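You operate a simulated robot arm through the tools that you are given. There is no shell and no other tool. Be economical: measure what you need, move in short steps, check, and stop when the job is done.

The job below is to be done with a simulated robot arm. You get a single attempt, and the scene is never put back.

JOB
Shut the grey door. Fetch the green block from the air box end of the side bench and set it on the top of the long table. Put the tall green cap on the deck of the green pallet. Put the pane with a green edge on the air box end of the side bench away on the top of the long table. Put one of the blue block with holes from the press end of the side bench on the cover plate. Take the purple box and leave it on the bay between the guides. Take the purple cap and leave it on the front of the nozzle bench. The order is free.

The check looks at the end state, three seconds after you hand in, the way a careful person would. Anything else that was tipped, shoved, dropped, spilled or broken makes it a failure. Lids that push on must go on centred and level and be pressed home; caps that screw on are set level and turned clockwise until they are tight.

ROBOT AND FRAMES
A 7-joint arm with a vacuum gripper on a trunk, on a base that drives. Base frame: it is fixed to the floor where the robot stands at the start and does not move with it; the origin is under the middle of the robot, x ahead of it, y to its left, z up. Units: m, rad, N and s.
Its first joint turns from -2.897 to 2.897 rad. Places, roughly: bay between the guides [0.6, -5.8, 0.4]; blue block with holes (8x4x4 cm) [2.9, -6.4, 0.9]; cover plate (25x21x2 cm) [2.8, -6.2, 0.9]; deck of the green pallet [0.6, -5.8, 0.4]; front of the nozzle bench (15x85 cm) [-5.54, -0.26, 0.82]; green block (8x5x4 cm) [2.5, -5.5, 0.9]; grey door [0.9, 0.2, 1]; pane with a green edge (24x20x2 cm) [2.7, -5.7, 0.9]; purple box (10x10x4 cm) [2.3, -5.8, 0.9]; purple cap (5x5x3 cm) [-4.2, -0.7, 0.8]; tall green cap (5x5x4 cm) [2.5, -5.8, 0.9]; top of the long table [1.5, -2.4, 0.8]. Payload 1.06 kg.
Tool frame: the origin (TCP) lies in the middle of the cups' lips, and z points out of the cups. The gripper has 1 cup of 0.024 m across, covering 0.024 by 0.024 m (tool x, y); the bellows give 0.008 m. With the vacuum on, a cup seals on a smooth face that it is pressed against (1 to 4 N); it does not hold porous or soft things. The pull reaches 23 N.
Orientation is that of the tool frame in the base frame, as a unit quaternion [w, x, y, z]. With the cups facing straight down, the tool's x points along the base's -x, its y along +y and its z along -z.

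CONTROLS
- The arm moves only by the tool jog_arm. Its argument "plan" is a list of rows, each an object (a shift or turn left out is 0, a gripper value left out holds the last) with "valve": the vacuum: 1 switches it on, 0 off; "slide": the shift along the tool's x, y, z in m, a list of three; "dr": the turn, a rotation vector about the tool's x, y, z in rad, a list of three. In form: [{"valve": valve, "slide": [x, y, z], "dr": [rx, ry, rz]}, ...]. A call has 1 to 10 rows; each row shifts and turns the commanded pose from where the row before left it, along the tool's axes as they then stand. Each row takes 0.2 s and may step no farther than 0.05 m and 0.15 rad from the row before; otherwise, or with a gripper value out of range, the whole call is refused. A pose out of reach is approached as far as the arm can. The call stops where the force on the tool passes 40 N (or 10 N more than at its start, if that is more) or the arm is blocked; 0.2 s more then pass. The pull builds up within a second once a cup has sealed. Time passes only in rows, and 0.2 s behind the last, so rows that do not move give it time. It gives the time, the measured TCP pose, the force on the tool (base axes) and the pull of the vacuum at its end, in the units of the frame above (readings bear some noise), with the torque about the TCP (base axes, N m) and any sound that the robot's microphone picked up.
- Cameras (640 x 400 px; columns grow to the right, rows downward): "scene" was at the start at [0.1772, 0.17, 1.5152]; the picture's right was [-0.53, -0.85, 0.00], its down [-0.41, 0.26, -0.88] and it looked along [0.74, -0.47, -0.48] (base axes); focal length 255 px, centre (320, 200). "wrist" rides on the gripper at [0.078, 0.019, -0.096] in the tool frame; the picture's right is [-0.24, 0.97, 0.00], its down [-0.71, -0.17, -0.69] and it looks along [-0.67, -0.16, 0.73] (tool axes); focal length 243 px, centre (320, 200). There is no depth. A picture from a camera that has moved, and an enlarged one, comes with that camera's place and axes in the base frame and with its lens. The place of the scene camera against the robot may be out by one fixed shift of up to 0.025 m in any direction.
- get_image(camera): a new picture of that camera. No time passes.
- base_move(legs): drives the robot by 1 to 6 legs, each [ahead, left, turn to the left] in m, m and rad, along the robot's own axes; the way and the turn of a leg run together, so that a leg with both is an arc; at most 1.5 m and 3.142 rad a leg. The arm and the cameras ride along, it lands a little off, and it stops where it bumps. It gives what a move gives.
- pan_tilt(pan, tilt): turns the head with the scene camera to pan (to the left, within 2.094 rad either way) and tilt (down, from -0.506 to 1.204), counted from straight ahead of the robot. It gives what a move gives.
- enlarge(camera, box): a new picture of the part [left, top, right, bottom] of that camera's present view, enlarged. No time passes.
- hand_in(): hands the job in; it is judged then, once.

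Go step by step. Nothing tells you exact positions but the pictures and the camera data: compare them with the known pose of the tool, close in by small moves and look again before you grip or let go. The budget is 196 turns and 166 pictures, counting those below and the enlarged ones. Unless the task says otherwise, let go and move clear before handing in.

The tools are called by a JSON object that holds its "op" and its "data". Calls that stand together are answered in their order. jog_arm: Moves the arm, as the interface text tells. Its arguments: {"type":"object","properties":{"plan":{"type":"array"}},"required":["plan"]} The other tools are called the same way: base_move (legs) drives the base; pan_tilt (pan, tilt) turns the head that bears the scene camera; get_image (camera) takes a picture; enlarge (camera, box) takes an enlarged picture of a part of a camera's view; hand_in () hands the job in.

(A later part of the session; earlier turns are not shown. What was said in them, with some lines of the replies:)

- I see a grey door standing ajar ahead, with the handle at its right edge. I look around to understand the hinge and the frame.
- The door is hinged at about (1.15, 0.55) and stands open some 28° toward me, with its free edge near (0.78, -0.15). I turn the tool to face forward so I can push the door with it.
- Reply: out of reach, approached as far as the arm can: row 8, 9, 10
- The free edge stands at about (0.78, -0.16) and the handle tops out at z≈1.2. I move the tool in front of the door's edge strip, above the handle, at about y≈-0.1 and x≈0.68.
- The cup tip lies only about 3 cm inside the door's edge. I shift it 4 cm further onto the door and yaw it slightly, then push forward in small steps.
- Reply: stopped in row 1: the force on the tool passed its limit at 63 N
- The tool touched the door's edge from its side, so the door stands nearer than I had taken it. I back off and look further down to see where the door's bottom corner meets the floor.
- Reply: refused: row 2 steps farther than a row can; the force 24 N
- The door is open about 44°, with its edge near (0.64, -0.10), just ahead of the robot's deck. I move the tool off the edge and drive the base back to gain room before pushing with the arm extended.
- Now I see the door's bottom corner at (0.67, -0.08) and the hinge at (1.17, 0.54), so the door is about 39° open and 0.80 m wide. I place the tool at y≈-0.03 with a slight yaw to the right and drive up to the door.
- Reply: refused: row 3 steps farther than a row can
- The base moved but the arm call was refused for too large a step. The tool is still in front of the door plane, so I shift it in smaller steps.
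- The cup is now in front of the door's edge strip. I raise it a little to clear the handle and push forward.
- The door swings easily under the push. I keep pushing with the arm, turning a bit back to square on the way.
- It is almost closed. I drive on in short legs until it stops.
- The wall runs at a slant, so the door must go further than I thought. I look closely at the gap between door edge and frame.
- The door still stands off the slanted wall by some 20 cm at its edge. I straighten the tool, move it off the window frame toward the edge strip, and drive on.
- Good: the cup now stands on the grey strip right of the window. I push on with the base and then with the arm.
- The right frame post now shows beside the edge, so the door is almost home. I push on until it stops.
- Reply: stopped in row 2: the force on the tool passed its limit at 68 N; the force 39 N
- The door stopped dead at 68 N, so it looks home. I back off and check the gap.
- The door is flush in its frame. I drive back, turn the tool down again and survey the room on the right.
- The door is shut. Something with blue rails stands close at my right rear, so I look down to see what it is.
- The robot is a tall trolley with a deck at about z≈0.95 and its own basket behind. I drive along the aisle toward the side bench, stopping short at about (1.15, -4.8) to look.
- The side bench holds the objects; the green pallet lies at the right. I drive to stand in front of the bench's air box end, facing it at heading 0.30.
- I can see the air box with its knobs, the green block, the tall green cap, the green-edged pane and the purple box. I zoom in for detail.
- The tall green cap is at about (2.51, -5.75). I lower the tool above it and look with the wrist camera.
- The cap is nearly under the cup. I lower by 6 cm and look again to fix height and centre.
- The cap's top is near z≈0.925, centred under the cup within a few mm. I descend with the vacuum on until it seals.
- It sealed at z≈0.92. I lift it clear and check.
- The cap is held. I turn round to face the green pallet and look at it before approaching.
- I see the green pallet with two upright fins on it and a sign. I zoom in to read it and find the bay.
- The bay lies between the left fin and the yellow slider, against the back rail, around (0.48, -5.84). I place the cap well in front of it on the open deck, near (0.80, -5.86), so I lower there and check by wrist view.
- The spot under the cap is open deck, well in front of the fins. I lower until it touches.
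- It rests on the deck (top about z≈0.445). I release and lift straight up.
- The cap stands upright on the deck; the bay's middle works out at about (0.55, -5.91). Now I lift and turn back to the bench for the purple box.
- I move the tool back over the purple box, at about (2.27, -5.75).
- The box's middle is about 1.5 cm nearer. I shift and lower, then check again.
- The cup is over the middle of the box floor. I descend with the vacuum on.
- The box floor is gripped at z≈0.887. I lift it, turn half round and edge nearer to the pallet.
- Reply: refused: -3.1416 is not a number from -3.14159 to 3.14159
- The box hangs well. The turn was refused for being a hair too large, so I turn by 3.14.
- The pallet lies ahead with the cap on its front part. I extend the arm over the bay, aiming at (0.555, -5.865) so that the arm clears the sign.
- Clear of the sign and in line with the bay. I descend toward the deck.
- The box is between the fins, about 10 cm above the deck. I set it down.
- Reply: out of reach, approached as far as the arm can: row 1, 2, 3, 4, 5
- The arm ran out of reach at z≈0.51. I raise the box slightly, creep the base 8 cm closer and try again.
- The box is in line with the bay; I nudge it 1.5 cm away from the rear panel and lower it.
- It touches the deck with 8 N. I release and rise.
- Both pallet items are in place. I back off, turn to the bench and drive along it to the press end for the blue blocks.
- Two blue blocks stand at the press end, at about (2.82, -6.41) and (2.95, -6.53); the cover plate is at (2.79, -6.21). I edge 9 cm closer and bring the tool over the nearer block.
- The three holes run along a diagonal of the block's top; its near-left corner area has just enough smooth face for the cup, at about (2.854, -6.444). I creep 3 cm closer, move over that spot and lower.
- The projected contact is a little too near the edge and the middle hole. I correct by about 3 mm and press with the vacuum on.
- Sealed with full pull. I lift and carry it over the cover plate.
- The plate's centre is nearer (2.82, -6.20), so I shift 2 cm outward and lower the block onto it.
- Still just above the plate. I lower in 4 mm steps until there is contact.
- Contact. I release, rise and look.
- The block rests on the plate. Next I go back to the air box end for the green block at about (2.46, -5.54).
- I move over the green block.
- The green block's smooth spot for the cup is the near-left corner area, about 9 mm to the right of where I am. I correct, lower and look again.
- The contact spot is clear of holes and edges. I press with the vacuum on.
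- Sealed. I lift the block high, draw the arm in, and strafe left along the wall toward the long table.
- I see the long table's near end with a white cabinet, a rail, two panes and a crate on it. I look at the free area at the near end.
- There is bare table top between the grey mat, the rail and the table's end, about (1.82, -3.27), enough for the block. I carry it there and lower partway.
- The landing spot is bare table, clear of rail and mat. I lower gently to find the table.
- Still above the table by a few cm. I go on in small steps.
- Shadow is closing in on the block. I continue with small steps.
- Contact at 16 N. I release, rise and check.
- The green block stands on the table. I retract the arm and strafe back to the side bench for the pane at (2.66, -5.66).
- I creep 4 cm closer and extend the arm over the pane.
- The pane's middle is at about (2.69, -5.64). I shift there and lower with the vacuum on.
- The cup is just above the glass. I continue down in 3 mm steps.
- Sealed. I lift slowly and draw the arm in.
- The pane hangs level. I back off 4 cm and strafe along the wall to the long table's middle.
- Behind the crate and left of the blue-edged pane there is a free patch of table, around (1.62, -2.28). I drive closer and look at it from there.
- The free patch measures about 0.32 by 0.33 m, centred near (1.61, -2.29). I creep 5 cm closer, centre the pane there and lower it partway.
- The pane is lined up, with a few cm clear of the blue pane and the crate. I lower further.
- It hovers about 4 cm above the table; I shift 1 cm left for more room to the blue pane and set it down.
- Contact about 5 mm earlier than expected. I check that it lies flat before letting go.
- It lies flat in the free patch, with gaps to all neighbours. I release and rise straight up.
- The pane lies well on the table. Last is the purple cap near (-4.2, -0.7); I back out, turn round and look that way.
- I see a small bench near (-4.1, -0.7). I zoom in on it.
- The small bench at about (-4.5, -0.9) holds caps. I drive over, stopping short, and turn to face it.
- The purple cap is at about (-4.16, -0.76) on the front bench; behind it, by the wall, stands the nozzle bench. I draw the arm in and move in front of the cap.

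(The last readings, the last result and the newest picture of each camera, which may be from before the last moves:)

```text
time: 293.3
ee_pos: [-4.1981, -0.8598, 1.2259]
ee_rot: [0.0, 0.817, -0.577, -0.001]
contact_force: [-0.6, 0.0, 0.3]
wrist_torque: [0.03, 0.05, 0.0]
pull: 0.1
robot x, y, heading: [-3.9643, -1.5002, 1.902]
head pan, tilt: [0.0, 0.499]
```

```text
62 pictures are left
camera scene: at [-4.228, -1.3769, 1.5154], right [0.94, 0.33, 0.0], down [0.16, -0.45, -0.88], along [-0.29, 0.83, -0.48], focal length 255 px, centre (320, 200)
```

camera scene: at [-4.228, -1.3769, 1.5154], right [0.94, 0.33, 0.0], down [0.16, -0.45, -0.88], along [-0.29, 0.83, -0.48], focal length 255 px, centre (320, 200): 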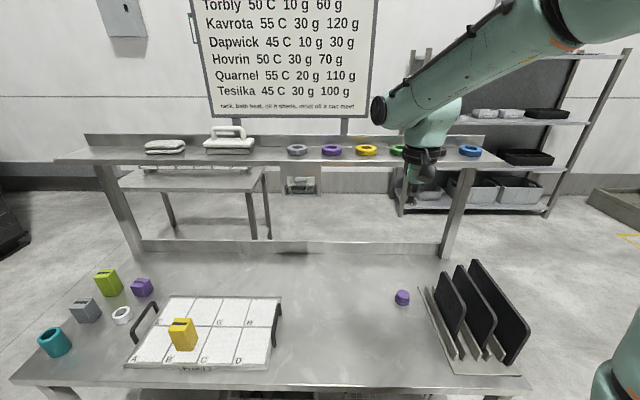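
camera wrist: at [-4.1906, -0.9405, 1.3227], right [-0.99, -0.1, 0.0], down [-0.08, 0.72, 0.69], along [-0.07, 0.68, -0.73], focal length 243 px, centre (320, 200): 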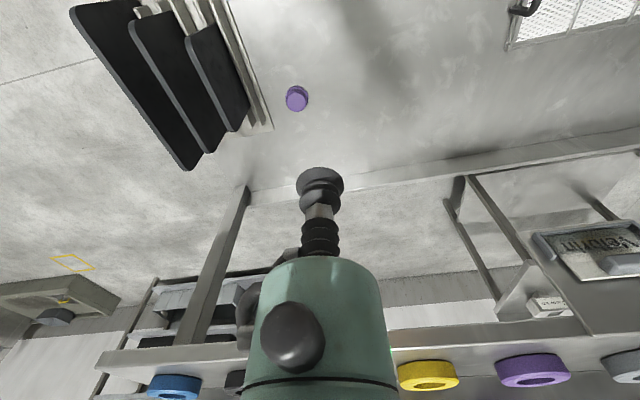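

The cap is at (-4.164, -0.761). I move over it and lower partway.

{"op": "jog_arm", "data": {"plan": [{"slide": [-0.03, -0.022, 0]}, {"slide": [-0.03, -0.022, 0]}, {"slide": [-0.022, -0.021, 0]}, {"slide": [0, 0, 0.05]}, {"slide": [0, 0, 0.05]}, {"slide": [0, 0, 0.05]}, {"slide": [0, 0, 0.05]}, {"slide": [0, 0, 0.05]}, {"slide": [0, 0, 0.03]}]}}

{"op": "enlarge", "data": {"camera": "wrist", "box": [220, 60, 420, 210]}}

```text
time: 295.3
ee_pos: [-4.1655, -0.7584, 0.9469]
ee_rot: [0.0, 0.817, -0.577, 0.0]
contact_force: [0.2, 0.0, 0.0]
wrist_torque: [0.02, -0.06, 0.01]
pull: 0.1
robot x, y, heading: [-3.9649, -1.4968, 1.907]
head pan, tilt: [0.0, 0.499]
```

```text
2.67 times, centred on (320, 135) of wrist
camera zoom: at [-4.1573, -0.8404, 1.0426], right [-0.99, -0.1, 0.0], down [-0.07, 0.72, 0.69], along [-0.07, 0.68, -0.73], focal length 647 px, centre (320, 373)
```

zoom: 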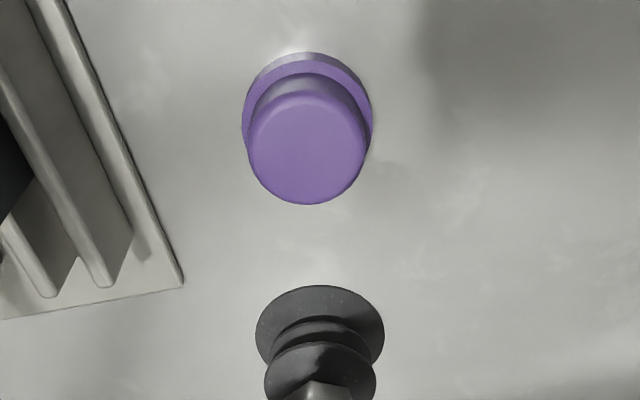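

The cap is 4 mm to the side. I correct and press with the vacuum on.

{"op": "jog_arm", "data": {"plan": [{"valve": 1, "slide": [0.001, -0.0035, 0.03]}, {"slide": [0, 0, 0.03]}, {"slide": [0, 0, 0.01]}, {"slide": [0, 0, 0.005]}, {"slide": [0, 0, 0.005]}, {"slide": [0, 0, 0.005]}, {}]}}

```text
time: 296.9
ee_pos: [-4.1605, -0.7607, 0.8618]
ee_rot: [0.0, 0.816, -0.577, 0.0]
contact_force: [-0.1, -0.6, -0.2]
wrist_torque: [0.02, -0.04, 0.02]
pull: 0.2
robot x, y, heading: [-3.9673, -1.4974, 1.903]
head pan, tilt: [0.0, 0.499]
```

{"op": "jog_arm", "data": {"plan": [{"slide": [0, 0, 0.004]}, {"slide": [0, 0, 0.003]}, {"slide": [0, 0, 0.003]}, {"slide": [0, 0, 0.002]}, {}, {}]}}

```text
time: 298.3
ee_pos: [-4.1598, -0.7607, 0.8486]
ee_rot: [0.0, 0.817, -0.577, 0.0]
contact_force: [0.5, -0.3, -0.3]
wrist_torque: [-0.01, 0.0, 0.0]
pull: 0.1
robot x, y, heading: [-3.9677, -1.4965, 1.901]
head pan, tilt: [0.0, 0.499]
```

The cup has not touched yet; I look before going lower.

{"op": "enlarge", "data": {"camera": "wrist", "box": [260, 110, 380, 210]}}

```text
4.00 times, centred on (320, 160) of wrist
camera zoom: at [-4.153, -0.8408, 0.9455], right [-0.99, -0.1, 0.0], down [-0.08, 0.72, 0.69], along [-0.07, 0.68, -0.73], focal length 970 px, centre (320, 360)
```

zoom: 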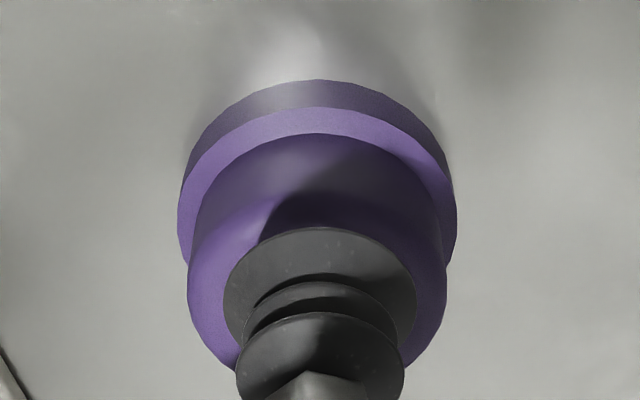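

Well centred and almost touching. I go down a few mm more.

{"op": "jog_arm", "data": {"plan": [{"slide": [0, 0, 0.003]}, {"slide": [0, 0, 0.003]}, {"slide": [0, 0, 0.003]}, {}, {}]}}

```text
time: 299.5
ee_pos: [-4.1613, -0.7593, 0.8402]
ee_rot: [0.0, 0.817, -0.577, 0.0]
contact_force: [-0.2, -1.6, 0.6]
wrist_torque: [-0.03, -0.01, -0.02]
pull: 0.0
robot x, y, heading: [-3.9651, -1.4987, 1.902]
head pan, tilt: [0.0, 0.499]
```

{"op": "jog_arm", "data": {"plan": [{"slide": [0, 0, 0.003]}, {"slide": [0, 0, 0.003]}, {}, {}, {}]}}

```text
time: 300.7
ee_pos: [-4.1612, -0.7605, 0.8344]
ee_rot: [-0.001, 0.817, -0.577, 0.0]
contact_force: [0.2, 0.6, 0.6]
wrist_torque: [0.01, 0.0, 0.01]
pull: 0.1
robot x, y, heading: [-3.9705, -1.4939, 1.905]
head pan, tilt: [0.0, 0.499]
```

{"op": "jog_arm", "data": {"plan": [{"slide": [0, 0, 0.003]}, {"slide": [0, 0, 0.003]}, {}, {}, {}]}}

{"op": "enlarge", "data": {"camera": "wrist", "box": [260, 110, 380, 210]}}

```text
time: 301.9
ee_pos: [-4.1615, -0.7612, 0.8288]
ee_rot: [0.0, 0.817, -0.577, -0.001]
contact_force: [-0.3, -1.2, 1.1]
wrist_torque: [0.03, -0.01, -0.02]
pull: 0.0
robot x, y, heading: [-3.9699, -1.5013, 1.898]
head pan, tilt: [0.0, 0.499]
```

```text
4.00 times, centred on (320, 160) of wrist
camera zoom: at [-4.1528, -0.8409, 0.9245], right [-0.99, -0.1, 0.0], down [-0.08, 0.72, 0.69], along [-0.07, 0.68, -0.73], focal length 970 px, centre (320, 360)
```

zoom: 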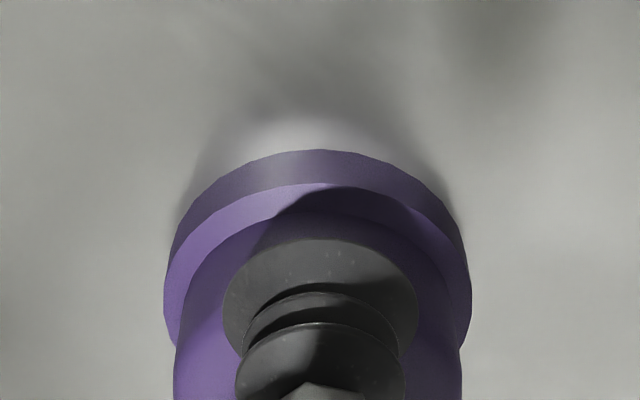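

It touches now, centred. I press a little more.

{"op": "jog_arm", "data": {"plan": [{"slide": [0, 0, 0.002]}, {"slide": [0, 0, 0.002]}, {}, {}, {}]}}

```text
time: 303.1
ee_pos: [-4.1606, -0.7608, 0.8247]
ee_rot: [0.0, 0.817, -0.577, -0.001]
contact_force: [-0.9, -0.9, 4.2]
wrist_torque: [-0.02, 0.01, -0.01]
pull: 0.1
robot x, y, heading: [-3.964, -1.4957, 1.904]
head pan, tilt: [0.0, 0.499]
```

4 N but no pull yet. I press 2 mm more and wait with the vacuum on explicitly.

{"op": "jog_arm", "data": {"plan": [{"valve": 1, "slide": [0, 0, 0.002]}, {"valve": 1}, {}, {}, {}, {}]}}

```text
time: 304.5
ee_pos: [-4.1606, -0.76, 0.8222]
ee_rot: [0.0, 0.816, -0.577, 0.001]
contact_force: [-1.0, -0.3, 5.2]
wrist_torque: [0.05, -0.06, 0.0]
pull: 0.1
robot x, y, heading: [-3.9678, -1.4973, 1.905]
head pan, tilt: [0.0, 0.499]
```

No seal. I lift a few cm and look closely at the cap's top.

{"op": "jog_arm", "data": {"plan": [{"valve": 0, "slide": [0, 0, -0.005]}, {"slide": [0, 0, -0.03]}, {"slide": [0, 0, -0.03]}, {}]}}

{"op": "enlarge", "data": {"camera": "wrist", "box": [270, 90, 370, 160]}}

{"op": "enlarge", "data": {"camera": "scene", "box": [370, 270, 440, 320]}}

```text
time: 305.5
ee_pos: [-4.1603, -0.7604, 0.8873]
ee_rot: [0.001, 0.816, -0.577, 0.001]
contact_force: [-0.3, -0.2, 0.1]
wrist_torque: [-0.04, -0.02, 0.0]
pull: 0.2
robot x, y, heading: [-3.9658, -1.4949, 1.905]
head pan, tilt: [0.0, 0.499]
```

```text
5.71 times, centred on (320, 125) of wrist
camera zoom: at [-4.1527, -0.8409, 0.9843], right [-0.99, -0.1, 0.0], down [-0.08, 0.72, 0.69], along [-0.07, 0.68, -0.73], focal length 1386 px, centre (320, 629)
```

zoom: 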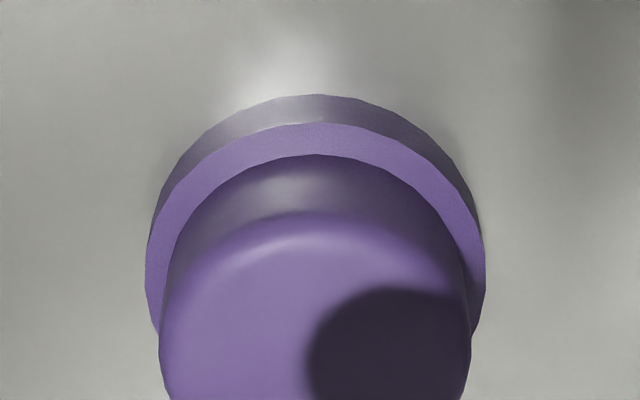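

```text
8.00 times, centred on (405, 295) of scene
camera zoom: at [-4.228, -1.3768, 1.5154], right [0.95, 0.33, 0.0], down [0.16, -0.45, -0.88], along [-0.29, 0.83, -0.48], focal length 2043 px, centre (-360, -560)
```

zoom: 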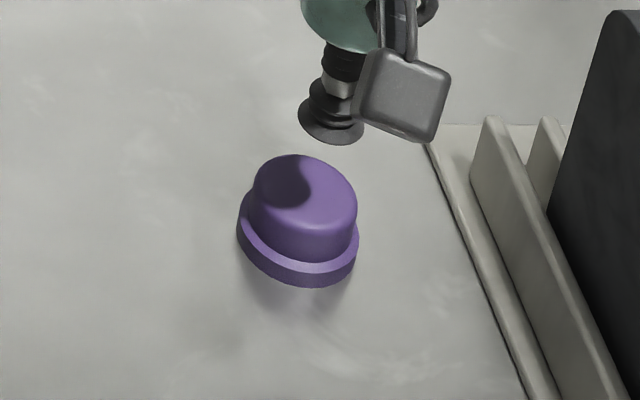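

The cap is lower than I took it (top at z≈0.83), so its centre lies about 14 mm further away; I was on its edge. I correct and press again.

{"op": "jog_arm", "data": {"plan": [{"slide": [-0.0143, -0.003, 0]}, {"valve": 1, "slide": [0, 0, 0.03]}, {"slide": [0, 0, 0.015]}, {"slide": [0, 0, 0.006]}, {"slide": [0, 0, 0.004]}, {}]}}

{"op": "enlarge", "data": {"camera": "wrist", "box": [260, 110, 380, 210]}}

```text
time: 306.9
ee_pos: [-4.1626, -0.7463, 0.8322]
ee_rot: [0.0, 0.816, -0.577, 0.0]
contact_force: [0.0, 0.5, -0.9]
wrist_torque: [-0.02, 0.01, 0.01]
pull: 23.0
robot x, y, heading: [-3.9697, -1.498, 1.904]
head pan, tilt: [0.0, 0.499]
```

```text
4.00 times, centred on (320, 160) of wrist
camera zoom: at [-4.155, -0.8267, 0.9286], right [-0.99, -0.1, 0.0], down [-0.07, 0.72, 0.69], along [-0.07, 0.68, -0.73], focal length 970 px, centre (320, 360)
```

zoom: 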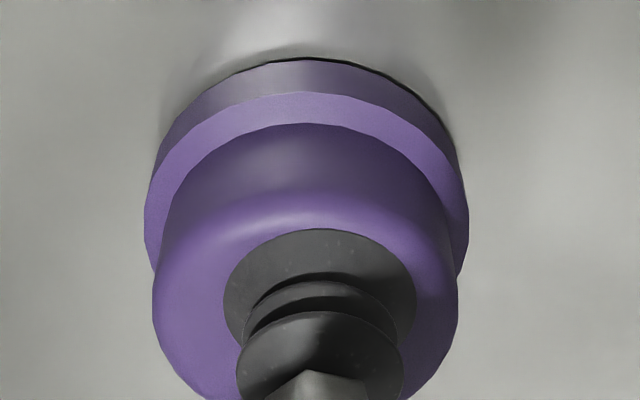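

Sealed at z≈0.83. I lift, draw the arm in, back off and strafe left to the gap beside the bench.

{"op": "jog_arm", "data": {"plan": [{"slide": [0, 0, -0.02]}, {"slide": [0, 0, -0.04]}, {"slide": [0, 0, -0.05]}, {"slide": [0, 0, -0.05]}, {"slide": [0.02, 0, -0.04]}, {"slide": [0.03, 0, -0.04]}, {"slide": [0.04, 0, -0.03]}, {"slide": [0.04, 0, -0.03]}, {}]}}

{"op": "base_move", "data": {"legs": [[-0.28, 0, 0], [0, 1.42, 0]]}}

{"op": "pan_tilt", "data": {"pan": -0.2, "tilt": 0.4}}

{"op": "get_image", "data": {"camera": "scene"}}

{"op": "get_image", "data": {"camera": "wrist"}}

```text
time: 308.9
ee_pos: [-4.1188, -0.8681, 1.1315]
ee_rot: [0.0, 0.817, -0.577, 0.0]
contact_force: [0.7, -0.6, -0.7]
wrist_torque: [-0.04, -0.05, 0.01]
pull: 22.8
robot x, y, heading: [-3.9692, -1.4979, 1.904]
head pan, tilt: [0.0, 0.499]
```

```text
time: 317.4
ee_pos: [-5.368, -1.6302, 1.1316]
ee_rot: [0.0, 0.831, -0.557, 0.0]
contact_force: [0.3, -0.4, 0.3]
wrist_torque: [-0.03, 0.01, -0.04]
pull: 23.4
robot x, y, heading: [-5.1857, -2.2499, 1.954]
head pan, tilt: [0.0, 0.499]
```

```text
time: 318.1
ee_pos: [-5.3679, -1.6309, 1.1329]
ee_rot: [0.0, 0.831, -0.556, 0.001]
contact_force: [0.3, 1.2, -0.1]
wrist_torque: [0.0, -0.03, -0.04]
pull: 23.1
robot x, y, heading: [-5.1837, -2.2505, 1.953]
head pan, tilt: [-0.201, 0.4]
```

```text
55 pictures are left
camera scene: at [-5.4333, -2.1371, 1.5245], right [0.98, 0.18, 0.0], down [0.07, -0.38, -0.92], along [-0.17, 0.91, -0.39], focal length 255 px, centre (320, 200)
```

scene: 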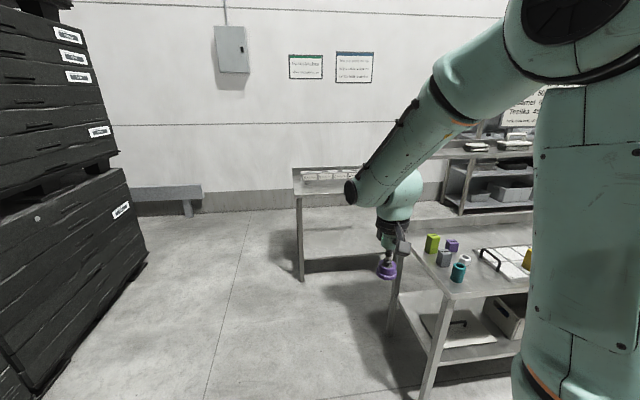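

```text
54 pictures are left
camera wrist: at [-5.3554, -1.7105, 1.2288], right [-0.99, -0.15, 0.0], down [-0.11, 0.72, 0.69], along [-0.1, 0.68, -0.73], focal length 243 px, centre (320, 200)
```

wrist: 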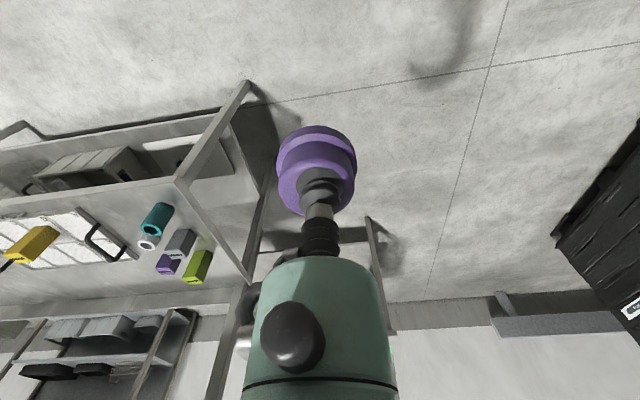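

The nozzle bench's left part is reachable through the gap left of the cap bench. I straighten, drive in and look at its front strip.

{"op": "base_move", "data": {"legs": [[0, 0.05, -0.064], [0.7, 0, 0], [0.5, 0, 0]]}}

{"op": "pan_tilt", "data": {"pan": 0.0, "tilt": 0.6}}

{"op": "get_image", "data": {"camera": "scene"}}

{"op": "get_image", "data": {"camera": "wrist"}}

```text
time: 325.0
ee_pos: [-5.7311, -0.5068, 1.1317]
ee_rot: [-0.001, 0.81, -0.587, 0.0]
contact_force: [-0.5, 0.1, 0.0]
wrist_torque: [0.01, 0.02, 0.0]
pull: 22.7
robot x, y, heading: [-5.594, -1.1387, 1.878]
head pan, tilt: [-0.201, 0.4]
```

```text
time: 325.7
ee_pos: [-5.7305, -0.5065, 1.1318]
ee_rot: [0.0, 0.809, -0.588, 0.0]
contact_force: [-0.5, 0.1, -0.8]
wrist_torque: [0.02, -0.02, 0.03]
pull: 22.8
robot x, y, heading: [-5.5942, -1.1435, 1.881]
head pan, tilt: [0.0, 0.6]
```

```text
53 pictures are left
camera scene: at [-5.8519, -1.0145, 1.5064], right [0.95, 0.3, 0.0], down [0.17, -0.54, -0.83], along [-0.25, 0.79, -0.56], focal length 255 px, centre (320, 200)
```

scene: 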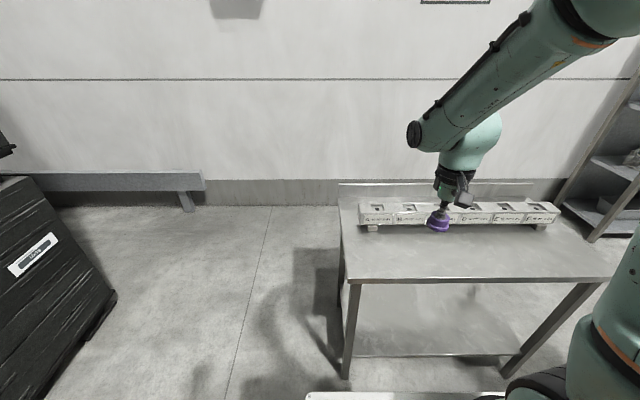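

```text
52 pictures are left
camera wrist: at [-5.7248, -0.5872, 1.2288], right [-1.0, -0.08, 0.0], down [-0.06, 0.73, 0.69], along [-0.05, 0.68, -0.73], focal length 243 px, centre (320, 200)
```

wrist: 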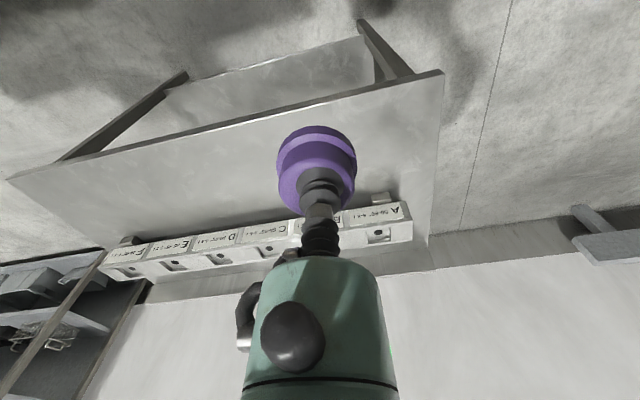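

The front strip is bare, with the nozzle rack behind it; the edge is at n≈1.37 along the bench normal. I move the cap over (-5.77, -0.357) and lower partway.

{"op": "jog_arm", "data": {"plan": [{"slide": [-0.039, -0.002, 0]}, {"slide": [-0.039, -0.002, 0]}, {"slide": [-0.039, -0.002, 0]}, {"slide": [-0.038, -0.002, 0]}, {"slide": [0, 0, 0.05]}, {"slide": [0, 0, 0.05]}, {"slide": [0, 0, 0.05]}, {"slide": [0, 0, 0.05]}, {"slide": [0, 0, 0.03]}, {}]}}

{"op": "get_image", "data": {"camera": "wrist"}}

{"op": "get_image", "data": {"camera": "scene"}}

```text
time: 327.9
ee_pos: [-5.7716, -0.3552, 0.9029]
ee_rot: [0.0, 0.81, -0.587, -0.001]
contact_force: [-0.3, -0.1, -0.9]
wrist_torque: [0.01, -0.03, -0.03]
pull: 22.9
robot x, y, heading: [-5.5936, -1.1404, 1.879]
head pan, tilt: [0.0, 0.6]
```

```text
51 pictures are left
camera wrist: at [-5.7653, -0.4363, 0.9987], right [-1.0, -0.08, 0.0], down [-0.06, 0.73, 0.69], along [-0.05, 0.68, -0.73], focal length 243 px, centre (320, 200)
```

wrist: 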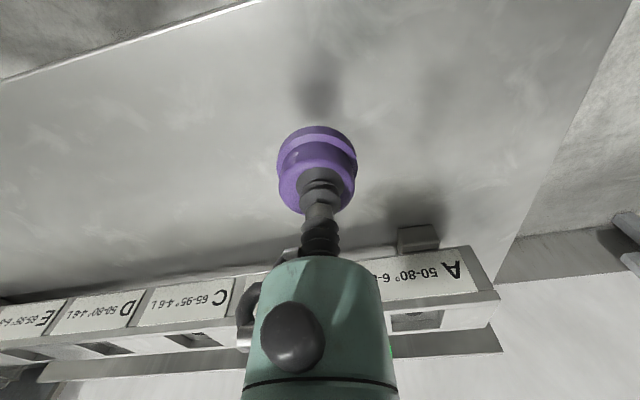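

```text
50 pictures are left
camera scene: at [-5.8519, -1.0146, 1.5063], right [0.95, 0.3, 0.0], down [0.17, -0.54, -0.83], along [-0.25, 0.79, -0.56], focal length 255 px, centre (320, 200)
```

scene: 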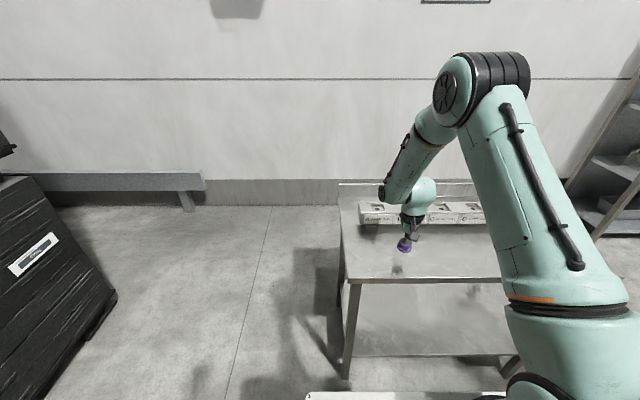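

The spot is on the bare front strip, about 8 cm in from the edge. I lower to contact.

{"op": "jog_arm", "data": {"plan": [{"slide": [0, 0, 0.03]}, {"slide": [0, 0, 0.01]}, {"slide": [0, 0, 0.005]}, {"slide": [0, 0, 0.005]}, {"slide": [0, 0, 0.004]}, {}]}}

```text
time: 329.3
ee_pos: [-5.7717, -0.3549, 0.8493]
ee_rot: [0.0, 0.81, -0.587, -0.001]
contact_force: [0.8, 0.1, 4.8]
wrist_torque: [-0.01, -0.01, -0.03]
pull: 22.8
robot x, y, heading: [-5.5959, -1.1398, 1.878]
head pan, tilt: [0.0, 0.6]
```

Contact at 5 N. I release and rise clear.

{"op": "jog_arm", "data": {"plan": [{"valve": 0}, {}, {}, {}, {"slide": [0, 0, -0.01]}, {"slide": [0, 0, -0.03]}, {"slide": [0, 0, -0.05]}, {"slide": [0, 0, -0.05]}, {"slide": [0, 0, -0.05]}, {"slide": [0, 0, -0.05]}]}}

{"op": "get_image", "data": {"camera": "wrist"}}

{"op": "enlarge", "data": {"camera": "scene", "box": [340, 190, 500, 290]}}

```text
time: 331.5
ee_pos: [-5.7742, -0.3575, 1.089]
ee_rot: [0.001, 0.809, -0.587, 0.0]
contact_force: [0.5, 0.6, -0.6]
wrist_torque: [-0.03, -0.02, 0.0]
pull: 0.1
robot x, y, heading: [-5.591, -1.1392, 1.877]
head pan, tilt: [0.0, 0.6]
```

```text
49 pictures are left
camera wrist: at [-5.7677, -0.4382, 1.1858], right [-1.0, -0.08, 0.0], down [-0.06, 0.73, 0.68], along [-0.05, 0.68, -0.73], focal length 243 px, centre (320, 200)
```

wrist: 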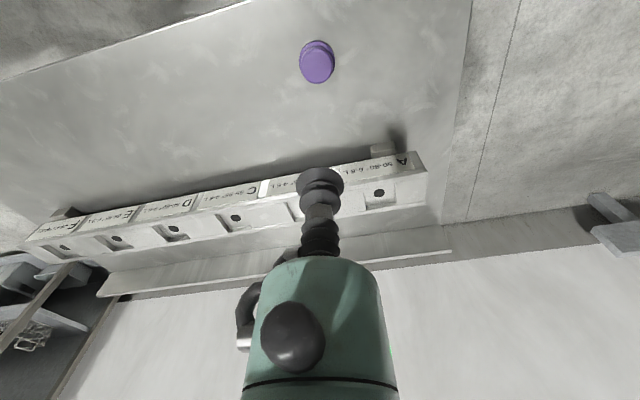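

```text
4.00 times, centred on (420, 240) of scene
camera zoom: at [-5.8521, -1.014, 1.5062], right [0.95, 0.3, 0.0], down [0.17, -0.54, -0.82], along [-0.25, 0.79, -0.57], focal length 1021 px, centre (-80, 40)
```

zoom: 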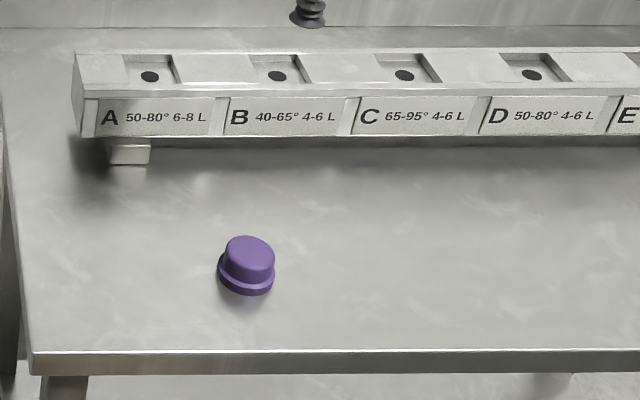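

The purple cap stands upright on the front of the nozzle bench, and all seven parts of the job are in place with the arm clear. I hand in.

{"op": "hand_in", "data": {}}

```text
The job is handed in.
```

I finished all seven tasks and handed the job in; I don't have the check's result. In my last pictures the door was flush in its frame, nothing else looked disturbed, and each item was at its target as listed:

- **Green block and green-edged pane:** on the top of the long table.
- **Tall green cap:** on the deck of the green pallet.
- **Purple box:** in the bay between the guides.
- **Blue block:** on the cover plate.
- **Purple cap:** on the front of the nozzle bench.
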